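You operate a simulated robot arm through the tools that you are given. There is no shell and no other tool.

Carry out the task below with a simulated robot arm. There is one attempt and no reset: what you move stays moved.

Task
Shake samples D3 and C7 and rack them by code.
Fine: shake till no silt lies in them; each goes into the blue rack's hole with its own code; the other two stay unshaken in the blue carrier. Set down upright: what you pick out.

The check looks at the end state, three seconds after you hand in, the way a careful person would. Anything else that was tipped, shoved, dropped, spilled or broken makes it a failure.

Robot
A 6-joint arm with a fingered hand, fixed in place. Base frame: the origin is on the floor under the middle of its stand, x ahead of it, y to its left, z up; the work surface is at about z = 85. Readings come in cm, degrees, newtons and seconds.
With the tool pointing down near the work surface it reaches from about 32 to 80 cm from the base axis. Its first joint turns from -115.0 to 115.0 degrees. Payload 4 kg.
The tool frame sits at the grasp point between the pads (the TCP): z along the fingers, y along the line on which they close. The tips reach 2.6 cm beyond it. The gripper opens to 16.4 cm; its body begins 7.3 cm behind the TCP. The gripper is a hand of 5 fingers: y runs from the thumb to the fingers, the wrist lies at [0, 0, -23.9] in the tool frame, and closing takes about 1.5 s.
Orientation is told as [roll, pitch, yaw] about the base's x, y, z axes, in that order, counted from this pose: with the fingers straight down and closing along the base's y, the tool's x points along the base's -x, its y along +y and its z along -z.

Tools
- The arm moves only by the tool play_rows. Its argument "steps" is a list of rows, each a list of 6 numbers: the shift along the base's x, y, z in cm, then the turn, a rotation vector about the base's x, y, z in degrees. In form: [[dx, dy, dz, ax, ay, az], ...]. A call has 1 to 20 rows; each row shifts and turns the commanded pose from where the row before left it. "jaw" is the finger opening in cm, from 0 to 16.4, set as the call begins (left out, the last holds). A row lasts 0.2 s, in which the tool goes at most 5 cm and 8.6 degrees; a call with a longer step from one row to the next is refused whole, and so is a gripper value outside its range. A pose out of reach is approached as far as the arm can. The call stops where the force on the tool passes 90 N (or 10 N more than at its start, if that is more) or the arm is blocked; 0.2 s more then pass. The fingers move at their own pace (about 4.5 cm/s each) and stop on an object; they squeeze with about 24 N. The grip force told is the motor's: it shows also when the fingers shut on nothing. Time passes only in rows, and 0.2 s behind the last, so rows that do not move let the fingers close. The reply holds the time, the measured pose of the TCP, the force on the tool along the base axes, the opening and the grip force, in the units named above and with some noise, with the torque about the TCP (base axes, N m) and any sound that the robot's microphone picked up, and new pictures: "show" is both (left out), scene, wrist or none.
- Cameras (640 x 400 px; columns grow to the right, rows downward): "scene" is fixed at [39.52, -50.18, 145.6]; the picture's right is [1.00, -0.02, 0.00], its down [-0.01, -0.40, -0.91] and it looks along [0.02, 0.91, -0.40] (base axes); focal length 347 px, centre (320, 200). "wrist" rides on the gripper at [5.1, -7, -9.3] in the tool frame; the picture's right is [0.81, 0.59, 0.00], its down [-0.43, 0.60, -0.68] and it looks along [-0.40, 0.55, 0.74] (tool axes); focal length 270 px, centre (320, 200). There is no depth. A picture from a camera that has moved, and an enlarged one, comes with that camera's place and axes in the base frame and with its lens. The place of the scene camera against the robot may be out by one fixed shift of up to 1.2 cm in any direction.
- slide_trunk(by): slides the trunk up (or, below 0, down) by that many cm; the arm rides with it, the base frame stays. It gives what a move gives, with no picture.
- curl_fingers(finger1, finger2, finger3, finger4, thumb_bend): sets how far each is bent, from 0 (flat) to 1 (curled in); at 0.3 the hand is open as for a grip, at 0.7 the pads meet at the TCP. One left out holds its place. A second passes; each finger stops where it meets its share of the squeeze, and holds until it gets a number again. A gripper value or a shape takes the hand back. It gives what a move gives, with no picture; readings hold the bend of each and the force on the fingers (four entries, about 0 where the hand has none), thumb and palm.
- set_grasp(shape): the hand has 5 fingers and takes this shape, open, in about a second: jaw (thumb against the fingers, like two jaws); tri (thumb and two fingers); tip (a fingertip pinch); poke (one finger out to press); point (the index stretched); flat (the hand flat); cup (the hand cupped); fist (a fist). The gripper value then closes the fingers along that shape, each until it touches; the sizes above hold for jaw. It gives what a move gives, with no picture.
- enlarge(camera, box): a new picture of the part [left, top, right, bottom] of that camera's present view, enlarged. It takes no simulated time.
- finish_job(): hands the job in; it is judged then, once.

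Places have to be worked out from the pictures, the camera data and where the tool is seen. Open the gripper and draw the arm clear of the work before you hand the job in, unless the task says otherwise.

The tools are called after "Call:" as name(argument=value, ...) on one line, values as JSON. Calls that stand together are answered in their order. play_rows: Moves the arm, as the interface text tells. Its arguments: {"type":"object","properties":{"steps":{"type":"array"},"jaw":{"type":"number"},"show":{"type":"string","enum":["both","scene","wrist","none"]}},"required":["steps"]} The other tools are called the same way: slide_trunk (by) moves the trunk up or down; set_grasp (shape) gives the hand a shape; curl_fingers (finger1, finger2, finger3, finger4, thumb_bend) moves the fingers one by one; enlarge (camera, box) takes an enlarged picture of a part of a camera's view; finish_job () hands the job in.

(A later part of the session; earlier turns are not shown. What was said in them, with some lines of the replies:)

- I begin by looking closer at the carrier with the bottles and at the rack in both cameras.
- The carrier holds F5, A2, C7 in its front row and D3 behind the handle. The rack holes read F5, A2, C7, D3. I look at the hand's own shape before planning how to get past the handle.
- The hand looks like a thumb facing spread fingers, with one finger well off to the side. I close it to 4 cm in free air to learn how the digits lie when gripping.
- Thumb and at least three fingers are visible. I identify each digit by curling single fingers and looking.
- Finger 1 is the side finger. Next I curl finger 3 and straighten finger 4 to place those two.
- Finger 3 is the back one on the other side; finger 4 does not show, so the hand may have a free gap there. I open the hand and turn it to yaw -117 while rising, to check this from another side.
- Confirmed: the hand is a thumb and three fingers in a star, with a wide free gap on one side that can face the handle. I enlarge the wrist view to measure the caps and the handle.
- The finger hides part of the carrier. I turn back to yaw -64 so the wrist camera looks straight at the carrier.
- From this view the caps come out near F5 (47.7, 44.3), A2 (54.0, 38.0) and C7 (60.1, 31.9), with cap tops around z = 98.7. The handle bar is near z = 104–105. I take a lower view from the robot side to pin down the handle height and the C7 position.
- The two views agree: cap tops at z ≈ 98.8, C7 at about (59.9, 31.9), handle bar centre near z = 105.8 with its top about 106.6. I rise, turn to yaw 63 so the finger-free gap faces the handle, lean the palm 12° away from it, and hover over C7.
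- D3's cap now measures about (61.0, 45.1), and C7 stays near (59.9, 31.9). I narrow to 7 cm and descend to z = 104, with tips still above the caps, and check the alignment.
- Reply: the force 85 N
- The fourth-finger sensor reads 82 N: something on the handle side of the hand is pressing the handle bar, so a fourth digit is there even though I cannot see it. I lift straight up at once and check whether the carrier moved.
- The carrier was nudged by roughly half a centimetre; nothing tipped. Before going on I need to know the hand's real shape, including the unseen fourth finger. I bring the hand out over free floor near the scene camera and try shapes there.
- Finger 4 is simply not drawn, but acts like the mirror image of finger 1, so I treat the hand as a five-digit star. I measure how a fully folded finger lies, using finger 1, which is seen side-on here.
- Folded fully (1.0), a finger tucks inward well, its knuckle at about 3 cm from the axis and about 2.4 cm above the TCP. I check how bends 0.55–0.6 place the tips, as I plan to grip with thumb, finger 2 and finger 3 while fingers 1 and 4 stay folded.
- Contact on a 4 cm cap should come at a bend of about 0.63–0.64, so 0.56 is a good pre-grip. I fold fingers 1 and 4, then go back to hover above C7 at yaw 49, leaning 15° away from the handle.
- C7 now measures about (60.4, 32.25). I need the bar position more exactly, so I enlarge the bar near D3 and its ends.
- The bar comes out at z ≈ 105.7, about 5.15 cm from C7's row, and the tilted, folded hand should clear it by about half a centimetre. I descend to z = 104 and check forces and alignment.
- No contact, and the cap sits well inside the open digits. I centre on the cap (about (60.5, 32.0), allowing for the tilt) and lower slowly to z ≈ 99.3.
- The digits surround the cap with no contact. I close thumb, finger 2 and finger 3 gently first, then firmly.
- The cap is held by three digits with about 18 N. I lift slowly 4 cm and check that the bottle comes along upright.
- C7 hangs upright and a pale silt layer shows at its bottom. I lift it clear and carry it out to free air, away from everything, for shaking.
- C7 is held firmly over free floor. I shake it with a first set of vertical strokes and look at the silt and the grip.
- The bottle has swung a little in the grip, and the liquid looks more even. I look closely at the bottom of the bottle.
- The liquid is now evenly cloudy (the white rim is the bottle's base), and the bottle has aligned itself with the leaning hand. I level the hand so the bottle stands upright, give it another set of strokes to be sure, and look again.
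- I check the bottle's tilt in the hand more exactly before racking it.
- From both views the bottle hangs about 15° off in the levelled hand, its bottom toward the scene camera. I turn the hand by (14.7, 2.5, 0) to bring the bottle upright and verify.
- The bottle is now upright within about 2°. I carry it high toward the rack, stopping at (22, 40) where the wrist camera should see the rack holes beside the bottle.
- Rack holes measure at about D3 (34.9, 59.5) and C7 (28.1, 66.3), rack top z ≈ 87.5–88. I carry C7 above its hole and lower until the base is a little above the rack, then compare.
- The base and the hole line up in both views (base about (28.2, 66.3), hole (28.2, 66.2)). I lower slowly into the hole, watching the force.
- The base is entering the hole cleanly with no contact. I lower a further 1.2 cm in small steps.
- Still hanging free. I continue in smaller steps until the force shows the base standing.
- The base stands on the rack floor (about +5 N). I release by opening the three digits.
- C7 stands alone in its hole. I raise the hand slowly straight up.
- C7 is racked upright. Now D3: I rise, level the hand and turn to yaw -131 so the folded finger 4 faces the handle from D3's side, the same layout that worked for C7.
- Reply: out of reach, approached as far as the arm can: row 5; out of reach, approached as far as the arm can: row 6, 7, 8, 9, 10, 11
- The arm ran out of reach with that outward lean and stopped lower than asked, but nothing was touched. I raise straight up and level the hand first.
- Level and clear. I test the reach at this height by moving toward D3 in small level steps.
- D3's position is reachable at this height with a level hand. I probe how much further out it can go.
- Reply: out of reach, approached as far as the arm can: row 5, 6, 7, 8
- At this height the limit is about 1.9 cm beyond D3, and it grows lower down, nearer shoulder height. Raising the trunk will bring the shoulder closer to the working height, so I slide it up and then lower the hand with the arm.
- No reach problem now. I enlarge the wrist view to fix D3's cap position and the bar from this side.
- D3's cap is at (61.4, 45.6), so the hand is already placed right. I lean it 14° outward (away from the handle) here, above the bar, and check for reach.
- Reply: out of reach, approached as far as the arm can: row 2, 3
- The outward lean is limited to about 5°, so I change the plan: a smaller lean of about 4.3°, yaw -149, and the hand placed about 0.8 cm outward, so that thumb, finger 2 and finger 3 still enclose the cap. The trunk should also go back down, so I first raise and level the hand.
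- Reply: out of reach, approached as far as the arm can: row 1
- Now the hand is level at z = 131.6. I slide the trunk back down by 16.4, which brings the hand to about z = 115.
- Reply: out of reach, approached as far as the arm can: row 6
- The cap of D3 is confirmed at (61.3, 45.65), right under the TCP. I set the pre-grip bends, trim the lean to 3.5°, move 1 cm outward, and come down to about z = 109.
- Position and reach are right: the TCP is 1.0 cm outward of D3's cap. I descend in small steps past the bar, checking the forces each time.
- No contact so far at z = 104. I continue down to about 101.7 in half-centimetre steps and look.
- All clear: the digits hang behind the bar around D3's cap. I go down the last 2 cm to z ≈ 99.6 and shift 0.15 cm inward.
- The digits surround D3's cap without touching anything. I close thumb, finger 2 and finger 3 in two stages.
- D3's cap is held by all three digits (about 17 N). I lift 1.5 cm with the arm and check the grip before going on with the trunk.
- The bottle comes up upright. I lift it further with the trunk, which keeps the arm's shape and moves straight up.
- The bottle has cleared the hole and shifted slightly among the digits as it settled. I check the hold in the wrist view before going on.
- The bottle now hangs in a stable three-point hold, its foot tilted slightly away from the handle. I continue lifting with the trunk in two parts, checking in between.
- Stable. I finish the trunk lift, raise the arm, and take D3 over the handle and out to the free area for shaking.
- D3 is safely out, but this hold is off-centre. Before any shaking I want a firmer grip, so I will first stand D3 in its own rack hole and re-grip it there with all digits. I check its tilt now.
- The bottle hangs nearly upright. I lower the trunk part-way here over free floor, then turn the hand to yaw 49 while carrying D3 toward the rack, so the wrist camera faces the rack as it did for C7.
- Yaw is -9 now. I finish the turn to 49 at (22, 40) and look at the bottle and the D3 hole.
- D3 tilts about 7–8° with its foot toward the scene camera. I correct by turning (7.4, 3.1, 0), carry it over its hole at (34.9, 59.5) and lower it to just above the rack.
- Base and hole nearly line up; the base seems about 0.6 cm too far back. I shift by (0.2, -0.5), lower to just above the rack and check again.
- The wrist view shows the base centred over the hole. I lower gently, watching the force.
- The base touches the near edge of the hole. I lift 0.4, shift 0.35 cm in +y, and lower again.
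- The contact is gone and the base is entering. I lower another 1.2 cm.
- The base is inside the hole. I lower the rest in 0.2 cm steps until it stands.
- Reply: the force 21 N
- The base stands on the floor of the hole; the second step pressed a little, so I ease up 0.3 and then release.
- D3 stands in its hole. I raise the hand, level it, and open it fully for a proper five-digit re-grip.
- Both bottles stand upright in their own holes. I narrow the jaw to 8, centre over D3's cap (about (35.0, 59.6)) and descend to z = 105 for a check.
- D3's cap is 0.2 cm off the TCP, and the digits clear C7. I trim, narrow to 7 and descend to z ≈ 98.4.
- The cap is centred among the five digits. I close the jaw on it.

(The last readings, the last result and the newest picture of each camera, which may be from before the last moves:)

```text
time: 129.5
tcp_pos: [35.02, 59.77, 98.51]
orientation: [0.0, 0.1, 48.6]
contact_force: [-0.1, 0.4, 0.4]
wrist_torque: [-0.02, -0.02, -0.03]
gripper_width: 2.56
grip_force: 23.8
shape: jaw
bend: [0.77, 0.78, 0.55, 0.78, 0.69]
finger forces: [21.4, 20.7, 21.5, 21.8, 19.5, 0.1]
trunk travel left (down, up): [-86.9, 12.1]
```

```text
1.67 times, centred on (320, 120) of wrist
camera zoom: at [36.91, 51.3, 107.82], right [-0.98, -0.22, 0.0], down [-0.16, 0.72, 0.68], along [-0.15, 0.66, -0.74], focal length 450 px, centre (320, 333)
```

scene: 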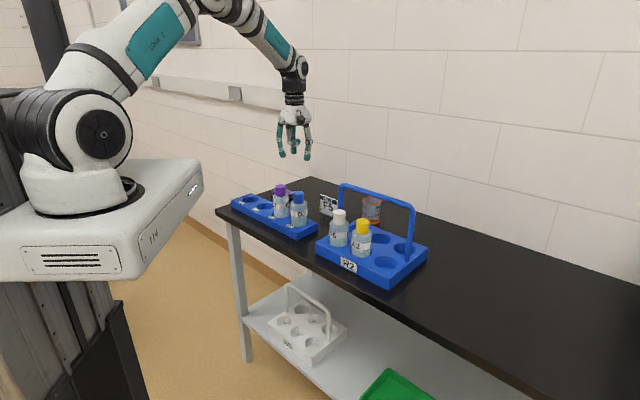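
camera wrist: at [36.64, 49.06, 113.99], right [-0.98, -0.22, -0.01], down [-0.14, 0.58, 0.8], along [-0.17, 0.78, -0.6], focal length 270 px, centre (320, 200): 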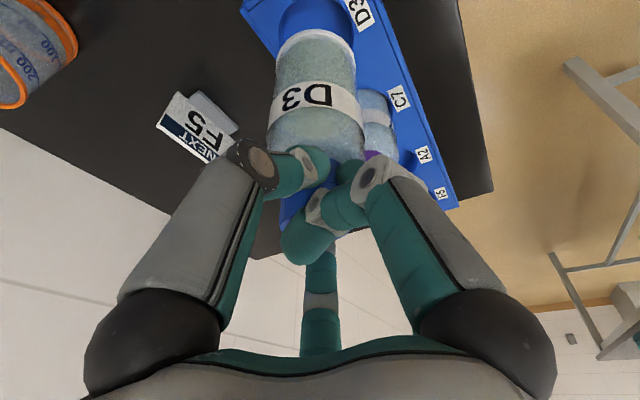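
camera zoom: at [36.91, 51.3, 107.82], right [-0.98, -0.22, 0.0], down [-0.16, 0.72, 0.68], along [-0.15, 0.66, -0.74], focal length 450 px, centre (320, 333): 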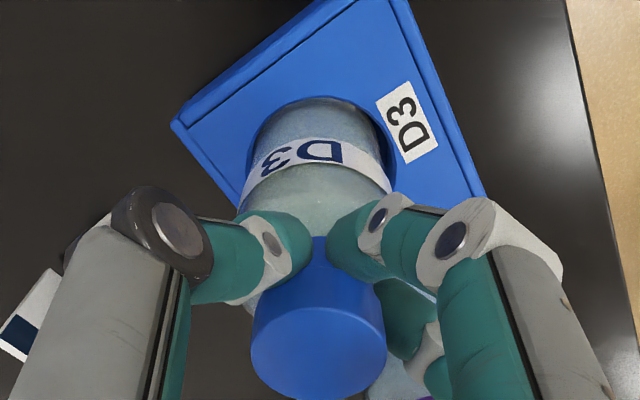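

A firm five-digit grip, about 20 N on each. I lift D3 straight up and carry it to free air at (22, 40) for shaking.

Call:
play_rows(steps=[[0, 0, 0.5, 0, 0, 0], [0, 0, 1, 0, 0, 0], [0, 0, 1.5, 0, 0, 0], [0, 0, 2, 0, 0, 0], [0, 0, 3, 0, 0, 0], [0, 0, 4, 0, 0, 0], [0, 0, 4, 0, 0, 0], [0, 0, 4, 0, 0, 0], [0, 0, 4, 0, 0, 0], [-1.3, -2, 2, 0, 0, 0], [-2.2, -3.4, 1, 0, 0, 0], [-2.4, -3.7, 0, 0, 0, 0], [-2.4, -3.7, 0, 0, 0, 0], [-2.2, -3.4, 0, 0, 0, 0], [-1.7, -2.6, 0, 0, 0, 0], [-0.8, -0.9, 0, 0, 0, 0], [0, 0, 0, 0, 0, 0]], show="both")

Call:
enlarge(camera="scene", box=[190, 70, 310, 200])

```text
time: 133.1
tcp_pos: [21.98, 40.06, 125.41]
orientation: [0.0, 0.0, 48.6]
contact_force: [0.1, 0.0, -2.6]
wrist_torque: [-0.02, 0.0, 0.0]
gripper_width: 2.54
grip_force: 24.3
shape: jaw
bend: [0.77, 0.78, 0.55, 0.78, 0.69]
finger forces: [21.2, 20.6, 21.9, 21.1, 19.8, 0.1]
trunk travel left (down, up): [-86.9, 12.1]
camera wrist: at [23.89, 31.59, 134.75], right [-0.98, -0.22, 0.0], down [-0.16, 0.72, 0.68], along [-0.15, 0.66, -0.74], focal length 270 px, centre (320, 200)
```

scene: 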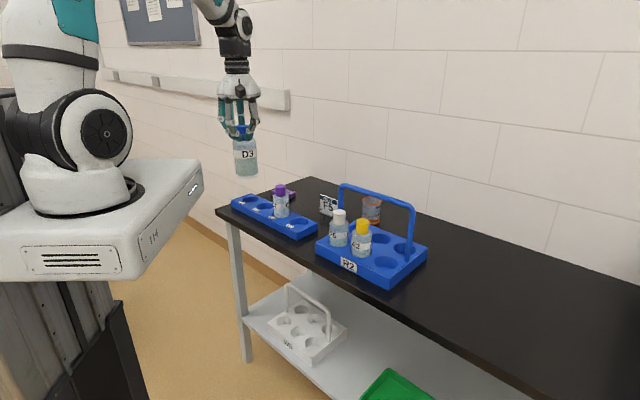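
wrist: 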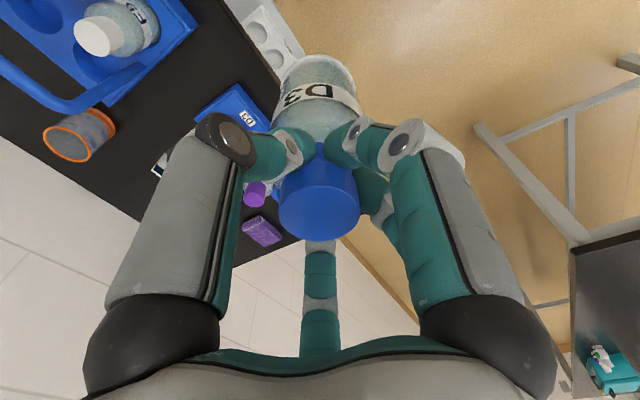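

```text
3.08 times, centred on (250, 135) of scene
camera zoom: at [39.52, -50.18, 145.6], right [1.0, -0.02, 0.0], down [-0.01, -0.4, -0.91], along [0.02, 0.91, -0.4], focal length 1068 px, centre (535, 400)
```

zoom: 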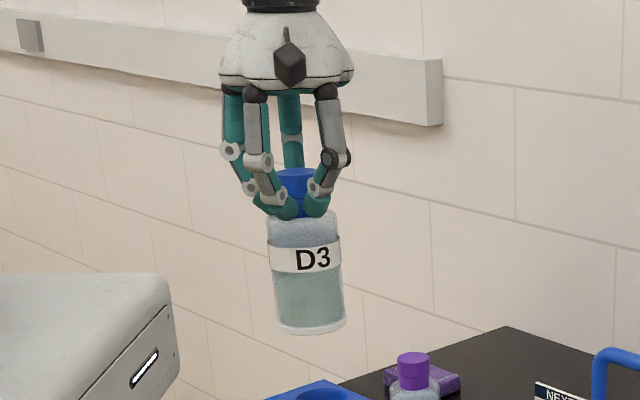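

D3 hangs straight and firmly held. I shake it with vertical strokes of 4 cm.

Call:
play_rows(steps=[[0, 0, 3, 0, 0, 0], [0, 0, -3, 0, 0, 0], [0, 0, 4, 0, 0, 0], [0, 0, -4, 0, 0, 0], [0, 0, 4, 0, 0, 0], [0, 0, -4, 0, 0, 0], [0, 0, 4, 0, 0, 0], [0, 0, -4, 0, 0, 0], [0, 0, 4, 0, 0, 0], [0, 0, -4, 0, 0, 0], [0, 0, 4, 0, 0, 0], [0, 0, -4, 0, 0, 0], [0, 0, 4, 0, 0, 0], [0, 0, -4, 0, 0, 0], [0, 0, 4, 0, 0, 0], [0, 0, -4, 0, 0, 0], [0, 0, 4, 0, 0, 0], [0, 0, -4, 0, 0, 0], [0, 0, 0, 0, 0, 0], [0, 0, 0, 0, 0, 0]], show="scene")

Call:
enlarge(camera="scene", box=[210, 100, 290, 200])

Call:
enlarge(camera="wrist", box=[220, 0, 420, 160])

```text
time: 137.3
tcp_pos: [22.08, 39.95, 125.56]
orientation: [-0.1, -0.1, 48.7]
contact_force: [-0.1, 0.7, -2.7]
wrist_torque: [0.02, 0.01, 0.03]
gripper_width: 2.5
grip_force: 24.6
shape: jaw
bend: [0.77, 0.78, 0.55, 0.78, 0.69]
finger forces: [21.1, 20.4, 22.7, 20.9, 20.3, 0.0]
trunk travel left (down, up): [-86.9, 12.1]
```

scene: 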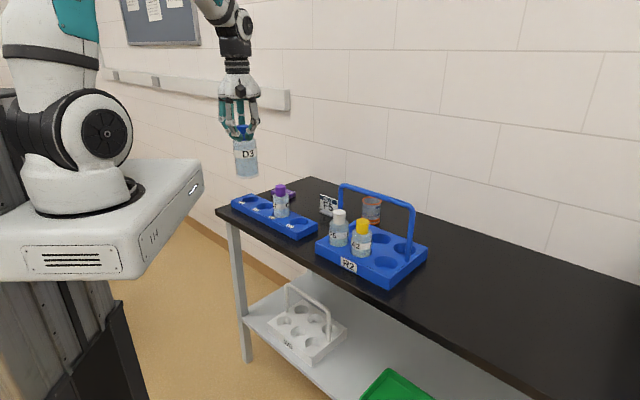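

```text
4.00 times, centred on (250, 150) of scene
camera zoom: at [39.52, -50.18, 145.6], right [1.0, -0.02, 0.0], down [-0.01, -0.4, -0.91], along [0.02, 0.91, -0.4], focal length 1389 px, centre (600, 400)
```

zoom: 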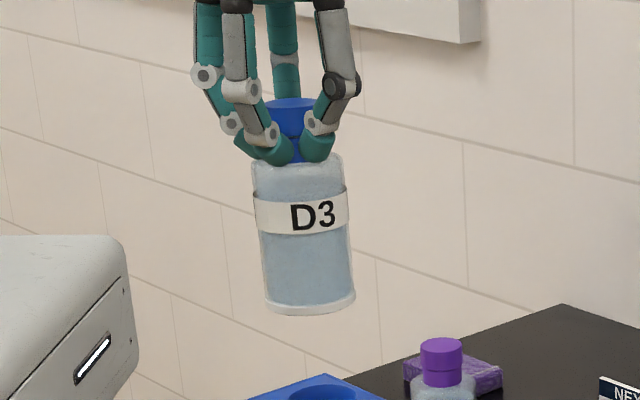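

```text
2.50 times, centred on (320, 80) of wrist
camera zoom: at [23.98, 31.56, 134.77], right [-0.98, -0.22, 0.0], down [-0.16, 0.72, 0.68], along [-0.15, 0.66, -0.74], focal length 676 px, centre (320, 500)
```

zoom: 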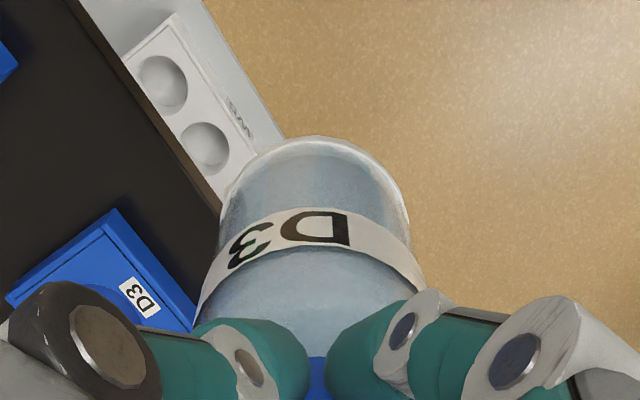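

D3's liquid is now evenly blue with no green silt layer. I add a few more strokes to be sure and check the grip and tilt.

Call:
play_rows(steps=[[0, 0, 4, 0, 0, 0], [0, 0, -4, 0, 0, 0], [0, 0, 4, 0, 0, 0], [0, 0, -4, 0, 0, 0], [0, 0, 4, 0, 0, 0], [0, 0, -4, 0, 0, 0], [0, 0, 4, 0, 0, 0], [0, 0, -4, 0, 0, 0], [0, 0, 0, 0, 0, 0], [0, 0, 0, 0, 0, 0]], show="none")

Call:
enlarge(camera="scene", box=[210, 100, 290, 200])

Call:
enlarge(camera="scene", box=[260, 170, 320, 230])

Call:
enlarge(camera="wrist", box=[160, 0, 420, 160])

```text
time: 139.5
tcp_pos: [21.86, 40.09, 125.56]
orientation: [0.1, 0.1, 48.7]
contact_force: [0.2, 0.2, -2.9]
wrist_torque: [-0.02, 0.01, -0.01]
gripper_width: 2.53
grip_force: 23.2
shape: jaw
bend: [0.77, 0.78, 0.55, 0.78, 0.69]
finger forces: [21.1, 20.5, 22.9, 20.9, 20.5, 0.1]
trunk travel left (down, up): [-86.9, 12.1]
```

```text
4.00 times, centred on (250, 150) of scene
camera zoom: at [39.52, -50.18, 145.6], right [1.0, -0.02, 0.0], down [-0.01, -0.4, -0.91], along [0.02, 0.91, -0.4], focal length 1389 px, centre (600, 400)
```

zoom: 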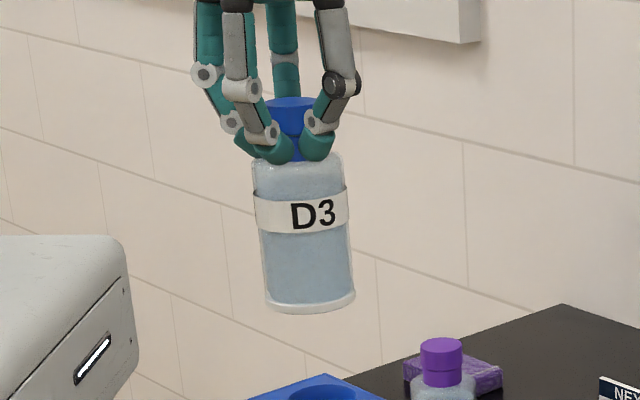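

```text
6.67 times, centred on (290, 200) of scene
camera zoom: at [39.52, -50.18, 145.6], right [1.0, -0.02, 0.0], down [-0.01, -0.4, -0.91], along [0.02, 0.91, -0.4], focal length 2315 px, centre (520, 200)
```

zoom: 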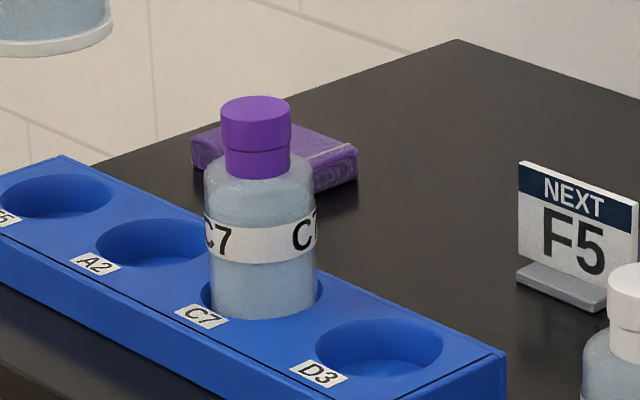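

```text
2.46 times, centred on (290, 80) of wrist
camera zoom: at [23.95, 31.75, 134.8], right [-0.98, -0.22, 0.0], down [-0.16, 0.72, 0.68], along [-0.15, 0.66, -0.74], focal length 665 px, centre (394, 495)
```

zoom: 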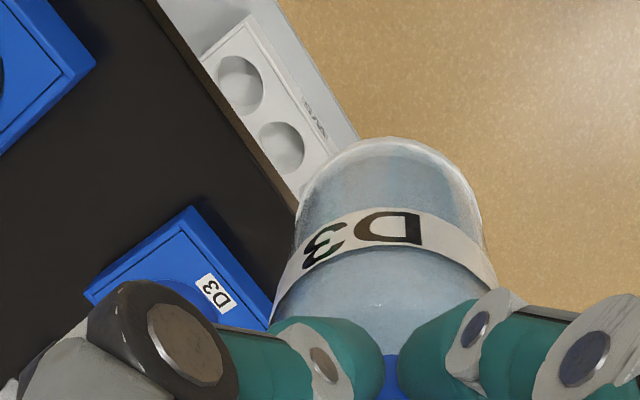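

Both liquids look the same even blue now. I carry D3 back over its hole, lower to just above the rack and check the alignment.

Call:
play_rows(steps=[[1.2, 1.9, 0, 0, 0, 0], [2.3, 3.5, 0, 0, 0, 0], [2.4, 3.7, 0, 0, 0, 0], [2.4, 3.7, 0, 0, 0, 0], [2.3, 3.5, 0, 0, 0, 0], [1.6, 2.5, 0, 0, 0, 0], [0.7, 1.0, 0, 0, 0, 0], [0, 0, -3, 0, 0, 0], [0, 0, -4, 0, 0, 0], [0, 0, -4, 0, 0, 0], [0, 0, -4, 0, 0, 0], [0, 0, -3, 0, 0, 0], [0, 0, -2, 0, 0, 0], [0, 0, -1, 0, 0, 0], [0, 0, 0, 0, 0, 0], [0, 0, 0, 0, 0, 0]], show="none")

Call:
enlarge(camera="scene", box=[255, 160, 335, 240])

Call:
enlarge(camera="wrist", box=[200, 0, 440, 140])

```text
time: 142.9
tcp_pos: [34.74, 59.93, 104.5]
orientation: [0.0, 0.1, 48.7]
contact_force: [0.3, 0.6, -2.6]
wrist_torque: [0.0, 0.01, 0.01]
gripper_width: 2.53
grip_force: 24.0
shape: jaw
bend: [0.77, 0.78, 0.55, 0.78, 0.69]
finger forces: [20.8, 20.5, 22.9, 20.8, 20.2, 0.1]
trunk travel left (down, up): [-86.9, 12.1]
```

```text
5.00 times, centred on (295, 200) of scene
camera zoom: at [39.52, -50.18, 145.6], right [1.0, -0.02, 0.0], down [-0.01, -0.4, -0.91], along [0.02, 0.91, -0.4], focal length 1736 px, centre (445, 200)
```

zoom: 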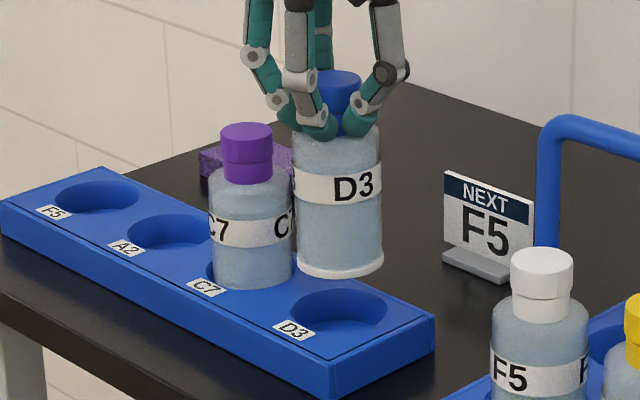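

```text
2.67 times, centred on (320, 70) of wrist
camera zoom: at [36.85, 51.39, 113.76], right [-0.98, -0.22, 0.0], down [-0.16, 0.72, 0.68], along [-0.15, 0.66, -0.74], focal length 721 px, centre (320, 547)
```

zoom: 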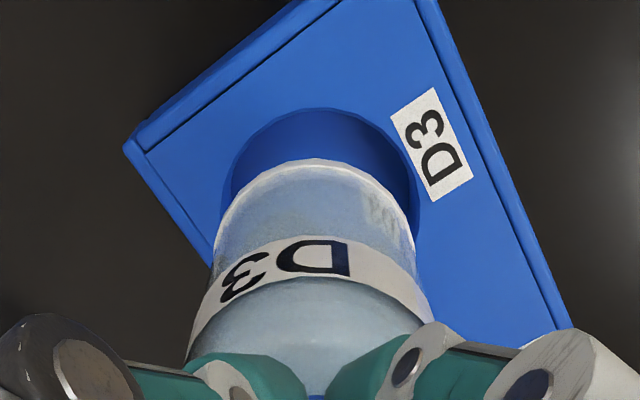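

By dead reckoning the hand is within 0.1 cm of where it picked D3 from this hole. I correct by (0.05, -0.15) and lower to just above the hole to look again.

Call:
play_rows(steps=[[0.05, -0.15, -1, 0, 0, 0], [0, 0, -1, 0, 0, 0], [0, 0, -0.7, 0, 0, 0], [0, 0, 0, 0, 0, 0], [0, 0, 0, 0, 0, 0]], show="none")

Call:
enlarge(camera="wrist", box=[220, 0, 420, 120])

Call:
enlarge(camera="scene", box=[265, 180, 325, 240])

```text
time: 144.1
tcp_pos: [34.84, 59.65, 101.88]
orientation: [0.0, 0.0, 48.6]
contact_force: [0.4, -0.2, -2.4]
wrist_torque: [0.0, 0.01, 0.02]
gripper_width: 2.49
grip_force: 24.0
shape: jaw
bend: [0.77, 0.78, 0.55, 0.78, 0.69]
finger forces: [20.7, 20.3, 23.0, 20.9, 20.2, 0.0]
trunk travel left (down, up): [-86.9, 12.1]
```

```text
3.20 times, centred on (320, 60) of wrist
camera zoom: at [36.86, 51.24, 111.07], right [-0.98, -0.22, 0.0], down [-0.16, 0.72, 0.68], along [-0.15, 0.66, -0.74], focal length 865 px, centre (320, 648)
```

zoom: 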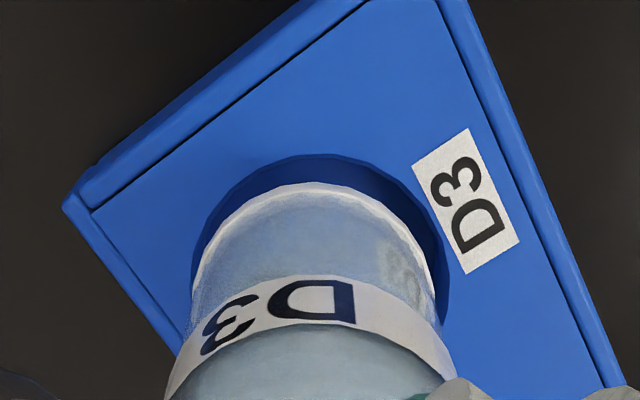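

```text
6.67 times, centred on (295, 210) of scene
camera zoom: at [39.52, -50.18, 145.6], right [1.0, -0.02, 0.0], down [-0.01, -0.4, -0.91], along [0.02, 0.91, -0.4], focal length 2315 px, centre (487, 133)
```

zoom: 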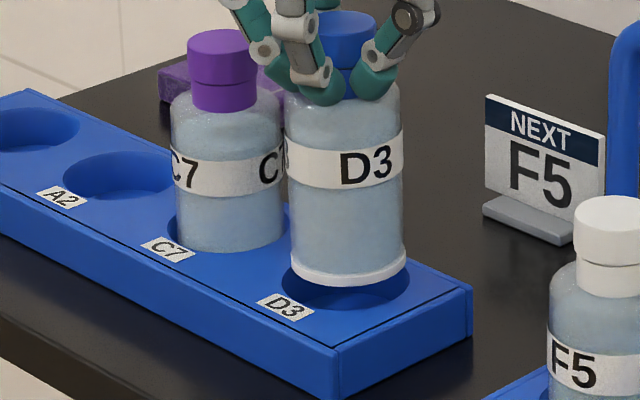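

Nearly perfect; I trim by (-0.1, -0.12) and lower into the hole, watching the force.

Call:
play_rows(steps=[[-0.1, -0.12, -0.3, 0, 0, 0], [0, 0, -0.4, 0, 0, 0], [0, 0, -0.4, 0, 0, 0], [0, 0, -0.4, 0, 0, 0], [0, 0, -0.4, 0, 0, 0], [0, 0, 0, 0, 0, 0]], show="none")

Call:
enlarge(camera="wrist", box=[220, 0, 420, 120])

Call:
enlarge(camera="scene", box=[265, 180, 325, 240])

```text
time: 145.5
tcp_pos: [34.79, 59.62, 100.02]
orientation: [0.0, 0.1, 48.6]
contact_force: [-0.7, -0.9, -2.5]
wrist_torque: [-0.01, 0.02, 0.0]
gripper_width: 2.53
grip_force: 23.5
shape: jaw
bend: [0.77, 0.78, 0.55, 0.78, 0.69]
finger forces: [20.9, 20.4, 23.0, 20.8, 20.1, 0.1]
trunk travel left (down, up): [-86.9, 12.1]
```

```text
3.20 times, centred on (320, 60) of wrist
camera zoom: at [36.76, 51.17, 109.19], right [-0.98, -0.22, 0.0], down [-0.16, 0.72, 0.68], along [-0.15, 0.66, -0.74], focal length 865 px, centre (320, 648)
```

zoom: 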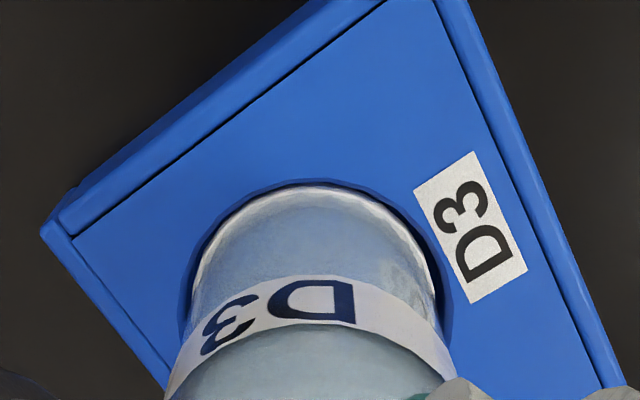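

```text
6.67 times, centred on (295, 210) of scene
camera zoom: at [39.52, -50.18, 145.6], right [1.0, -0.02, 0.0], down [-0.01, -0.4, -0.91], along [0.02, 0.91, -0.4], focal length 2315 px, centre (487, 133)
```

zoom: 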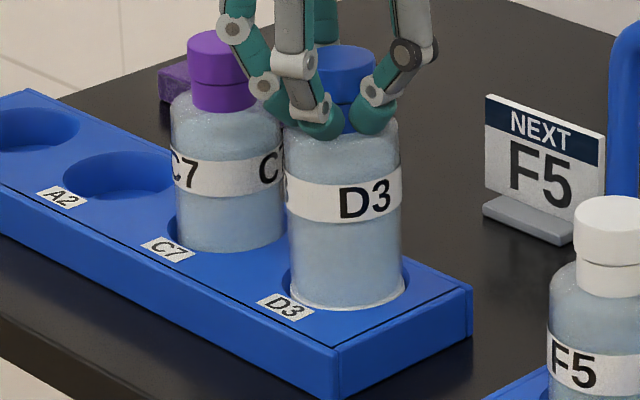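

The base is in the hole with an even gap and no contact. I lower 1.2 cm more, then in tiny steps.

Call:
play_rows(steps=[[0, 0, -0.3, 0, 0, 0], [0, 0, -0.3, 0, 0, 0], [0, 0, -0.3, 0, 0, 0], [0, 0, -0.3, 0, 0, 0], [0, 0, 0, 0, 0, 0]], show="none")

Call:
play_rows(steps=[[0, 0, -0.15, 0, 0, 0], [0, 0, 0, 0, 0, 0]], show="none")

```text
time: 146.7
tcp_pos: [34.75, 59.51, 98.67]
orientation: [0.1, 0.0, 48.7]
contact_force: [0.1, -0.4, -3.2]
wrist_torque: [-0.01, -0.04, 0.0]
gripper_width: 2.5
grip_force: 23.7
shape: jaw
bend: [0.77, 0.78, 0.55, 0.78, 0.69]
finger forces: [20.7, 20.4, 23.0, 20.9, 20.2, 0.1]
trunk travel left (down, up): [-86.9, 12.1]
```

```text
time: 147.3
tcp_pos: [34.87, 59.48, 98.57]
orientation: [0.1, -0.1, 48.7]
contact_force: [-0.5, 0.8, -1.4]
wrist_torque: [0.01, -0.04, -0.02]
gripper_width: 2.5
grip_force: 24.2
shape: jaw
bend: [0.77, 0.78, 0.55, 0.78, 0.69]
finger forces: [20.8, 20.4, 23.0, 20.7, 20.1, 0.1]
trunk travel left (down, up): [-86.9, 12.1]
```

Still hanging; the floor should be about 0.1–0.2 cm below. One more small step.

Call:
play_rows(steps=[[0, 0, -0.12, 0, 0, 0], [0, 0, 0, 0, 0, 0]], show="none")

```text
time: 147.9
tcp_pos: [34.82, 59.51, 98.5]
orientation: [-0.1, 0.0, 48.7]
contact_force: [0.8, 0.2, -0.4]
wrist_torque: [0.0, 0.01, -0.01]
gripper_width: 2.51
grip_force: 24.0
shape: jaw
bend: [0.77, 0.78, 0.55, 0.78, 0.69]
finger forces: [20.9, 20.5, 22.9, 20.9, 20.4, 0.0]
trunk travel left (down, up): [-86.9, 12.1]
```

The weight is now carried by the rack floor. I open the jaw to 7 to release.

Call:
play_rows(steps=[[0, 0, 0, 0, 0, 0], [0, 0, 0, 0, 0, 0], [0, 0, 0, 0, 0, 0], [0, 0, 0, 0, 0, 0], [0, 0, 0, 0, 0, 0], [0, 0, 0, 0, 0, 0], [0, 0, 0, 0, 0, 0]], jaw=7, show="none")

Call:
enlarge(camera="scene", box=[255, 160, 335, 240])

Call:
enlarge(camera="wrist", box=[180, 0, 460, 240])

```text
time: 149.5
tcp_pos: [34.87, 59.46, 98.48]
orientation: [-0.1, 0.0, 48.6]
contact_force: [0.4, -0.8, 0.0]
wrist_torque: [-0.01, 0.0, 0.04]
gripper_width: 6.97
grip_force: 0.0
shape: jaw
bend: [0.41, 0.41, 0.41, 0.41, 0.7]
finger forces: [0.0, 0.1, 0.0, 0.0, 0.1, 0.0]
trunk travel left (down, up): [-86.9, 12.1]
```

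```text
5.00 times, centred on (295, 200) of scene
camera zoom: at [39.52, -50.18, 145.6], right [1.0, -0.02, 0.0], down [-0.01, -0.4, -0.91], along [0.02, 0.91, -0.4], focal length 1736 px, centre (445, 200)
```

zoom: 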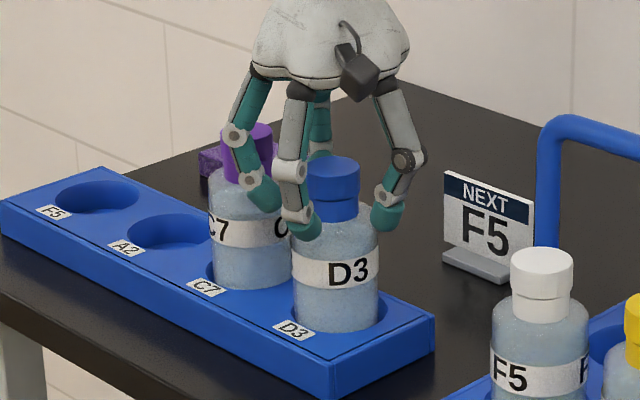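

```text
1.67 times, centred on (320, 120) of wrist
camera zoom: at [36.79, 51.11, 107.74], right [-0.98, -0.22, 0.0], down [-0.16, 0.72, 0.68], along [-0.15, 0.66, -0.74], focal length 450 px, centre (320, 333)
```

zoom: 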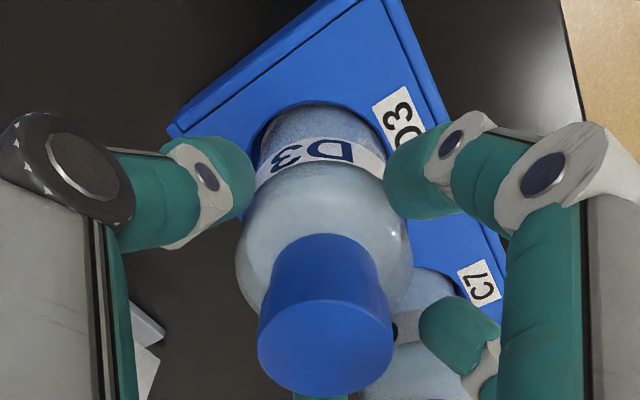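

D3 is released and stands upright. I raise the hand straight up and check both bottles and the carrier.

Call:
play_rows(steps=[[0, 0, 0.5, 0, 0, 0], [0, 0, 1, 0, 0, 0], [0, 0, 1.5, 0, 0, 0], [0, 0, 2, 0, 0, 0], [0, 0, 3, 0, 0, 0], [0, 0, 4, 0, 0, 0], [0, 0, 4, 0, 0, 0], [0, 0, 4, 0, 0, 0], [-1, -2, 2, 0, 0, 0], [-2, -3.5, 0, 0, 0, 0], [-2, -3.5, 0, 0, 0, 0], [-2, -3.5, 0, 0, 0, 0], [-2, -3.5, 0, 0, 0, 0], [0, 0, 0, 0, 0, 0]], show="both")

Call:
enlarge(camera="scene", box=[230, 170, 330, 250])

Call:
enlarge(camera="scene", box=[300, 170, 440, 290])

Call:
enlarge(camera="wrist", box=[120, 0, 420, 200])

```text
time: 152.5
tcp_pos: [25.75, 43.54, 120.56]
orientation: [0.0, 0.1, 48.7]
contact_force: [0.0, -0.6, -0.5]
wrist_torque: [-0.03, 0.05, -0.03]
gripper_width: 6.96
grip_force: 0.1
shape: jaw
bend: [0.41, 0.41, 0.41, 0.41, 0.7]
finger forces: [0.0, 0.0, 0.0, 0.0, 0.1, 0.1]
trunk travel left (down, up): [-86.9, 12.1]
camera wrist: at [27.82, 35.14, 129.71], right [-0.98, -0.22, 0.0], down [-0.16, 0.72, 0.68], along [-0.15, 0.66, -0.74], focal length 270 px, centre (320, 200)
```

scene: 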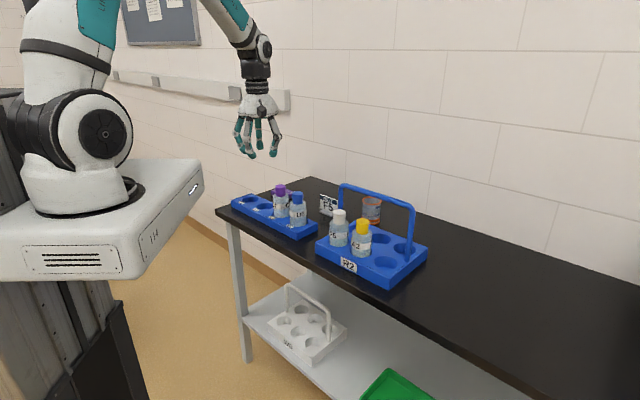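
wrist: 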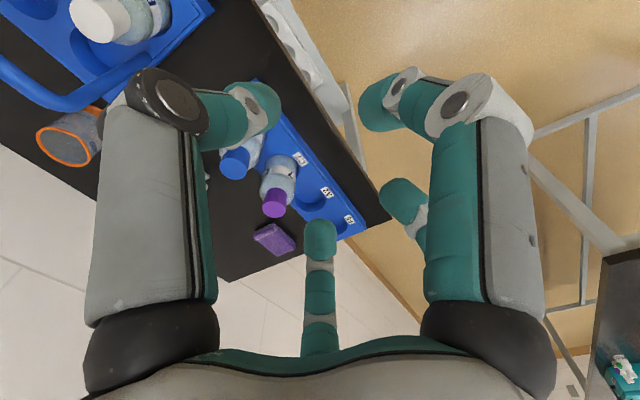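

```text
5.00 times, centred on (280, 210) of scene
camera zoom: at [39.52, -50.18, 145.6], right [1.0, -0.02, 0.0], down [-0.01, -0.4, -0.91], along [0.02, 0.91, -0.4], focal length 1736 px, centre (520, 150)
```

zoom: 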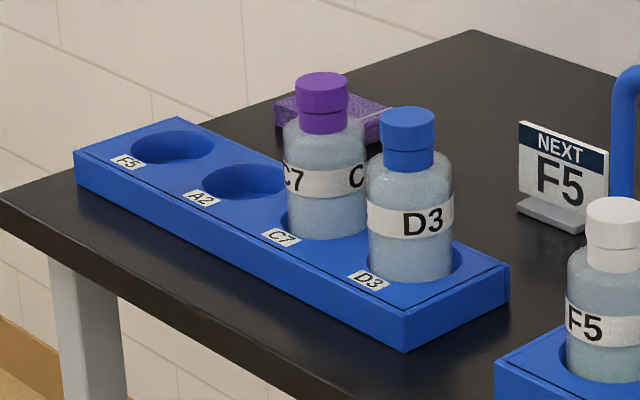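

```text
3.33 times, centred on (370, 230) of scene
camera zoom: at [39.52, -50.18, 145.6], right [1.0, -0.02, 0.0], down [-0.01, -0.4, -0.91], along [0.02, 0.91, -0.4], focal length 1157 px, centre (153, 100)
```

zoom: 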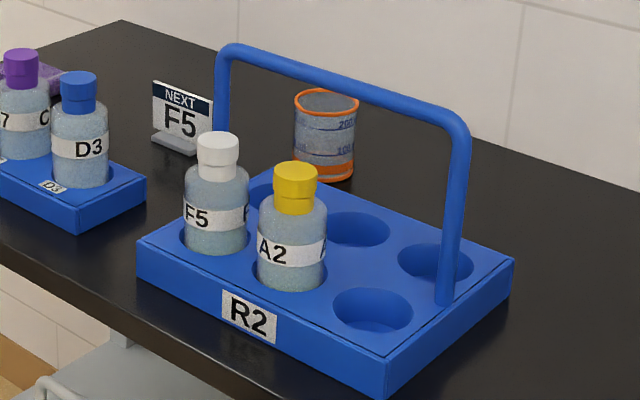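

```text
2.00 times, centred on (270, 100) of wrist
camera zoom: at [27.82, 35.14, 129.71], right [-0.98, -0.22, 0.0], down [-0.16, 0.72, 0.68], along [-0.15, 0.66, -0.74], focal length 541 px, centre (420, 400)
```

zoom: 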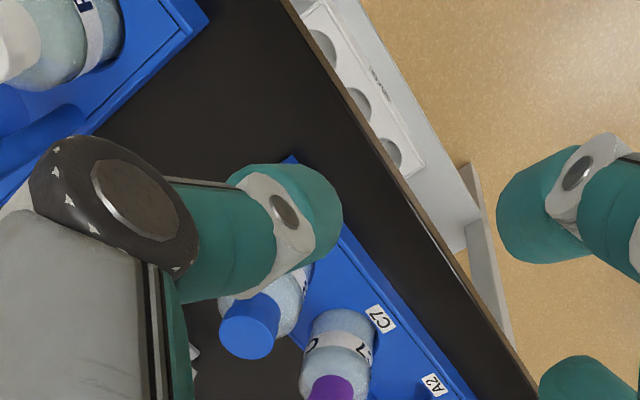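

C7 and D3 stand upright in their own holes, with evenly cloudy liquid. F5 and A2 are still in the carrier, and the rack, sign and beaker are in place. I open the hand fully, draw the arm back clear of the table, and take a last look.

Call:
play_rows(steps=[[0, -2, 1, 0, 0, 0], [0, -4, 1, 0, 0, 0], [0.5, -4, 1, 0, 0, 0], [1, -4, 0.5, 0, 0, 0], [1.5, -4, 0.5, 0, 0, 0], [1.5, -3, 0, 0, 0, 0], [0, 0, 0, 0, 0, 0], [0, 0, 0, 0, 0, 0]], jaw=16.4, show="scene")

Call:
enlarge(camera="scene", box=[260, 175, 320, 235])

Call:
enlarge(camera="scene", box=[310, 190, 390, 260])

```text
time: 154.3
tcp_pos: [30.29, 22.49, 124.49]
orientation: [0.1, 0.0, 48.7]
contact_force: [0.2, -0.2, 0.8]
wrist_torque: [0.0, -0.02, 0.02]
gripper_width: 16.41
grip_force: 0.0
shape: jaw
bend: [0.3, 0.3, 0.3, 0.3, 0.3]
finger forces: [0.0, 0.1, 0.0, 0.0, 0.0, 0.0]
trunk travel left (down, up): [-86.9, 12.1]
```

scene: 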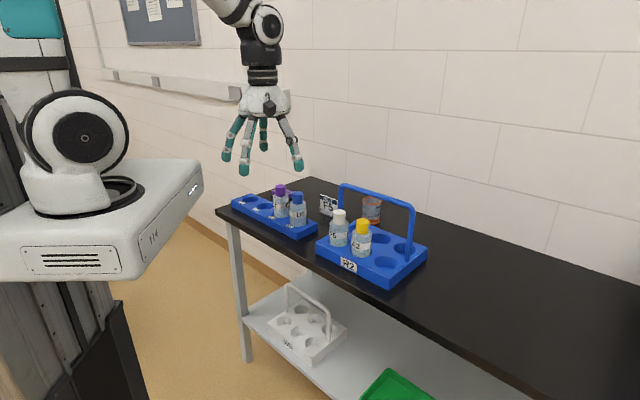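

```text
6.67 times, centred on (290, 205) of scene
camera zoom: at [39.52, -50.18, 145.6], right [1.0, -0.02, 0.0], down [-0.01, -0.4, -0.91], along [0.02, 0.91, -0.4], focal length 2315 px, centre (520, 167)
```

zoom: 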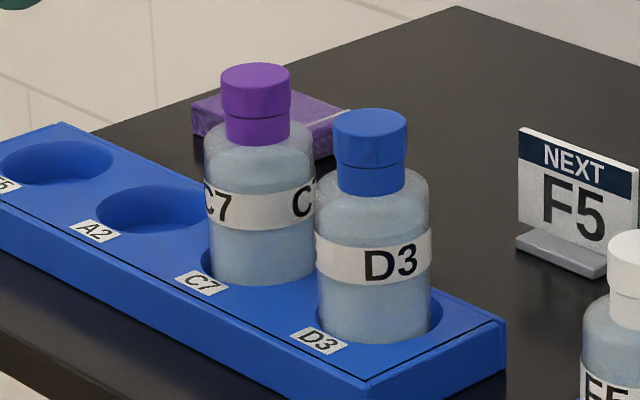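

```text
5.71 times, centred on (350, 225) of scene
camera zoom: at [39.52, -50.18, 145.6], right [1.0, -0.02, 0.0], down [-0.01, -0.4, -0.91], along [0.02, 0.91, -0.4], focal length 1984 px, centre (149, 57)
```

zoom: 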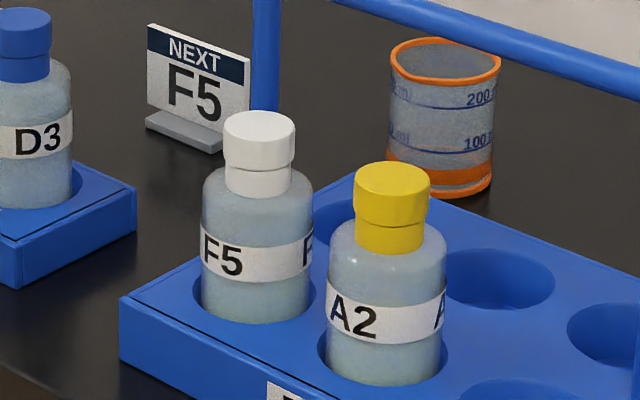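

Everything is in place: C7 and D3 are evenly mixed and upright in their own holes. F5 and A2 are untouched in the carrier, and the arm is clear with the hand open. The carrier still sits roughly half a centimetre from where it started, from the early bump on its handle. I hand the job in.

Call:
finish_job()

```text
The job is handed in.
```

I shook D3 and C7 and stood each upright in the blue rack's hole with its own code. I've handed the job in, but I haven't seen the check's result.

- **Shaken:** In both bottles the greenish silt layer is gone and the liquid looks the same even blue throughout. I could only judge this from the pictures.
- **Left alone:** F5 and A2 are still in the blue carrier, unshaken and upright.
- **Carrier bumped:** Early on, while I was reaching for C7, a finger the cameras don't show pressed the carrier's handle with about 80 N. That pushed the carrier about 0.6 cm. Nothing tipped or spilled, and I didn't push it back.
- **D3 re-gripped:** My first grip on D3 was off-centre, so I stood it in its rack hole unshaken and took it again with all five fingers. Then I shook it and put it back.

At the end the hand was open and the arm clear of the table.
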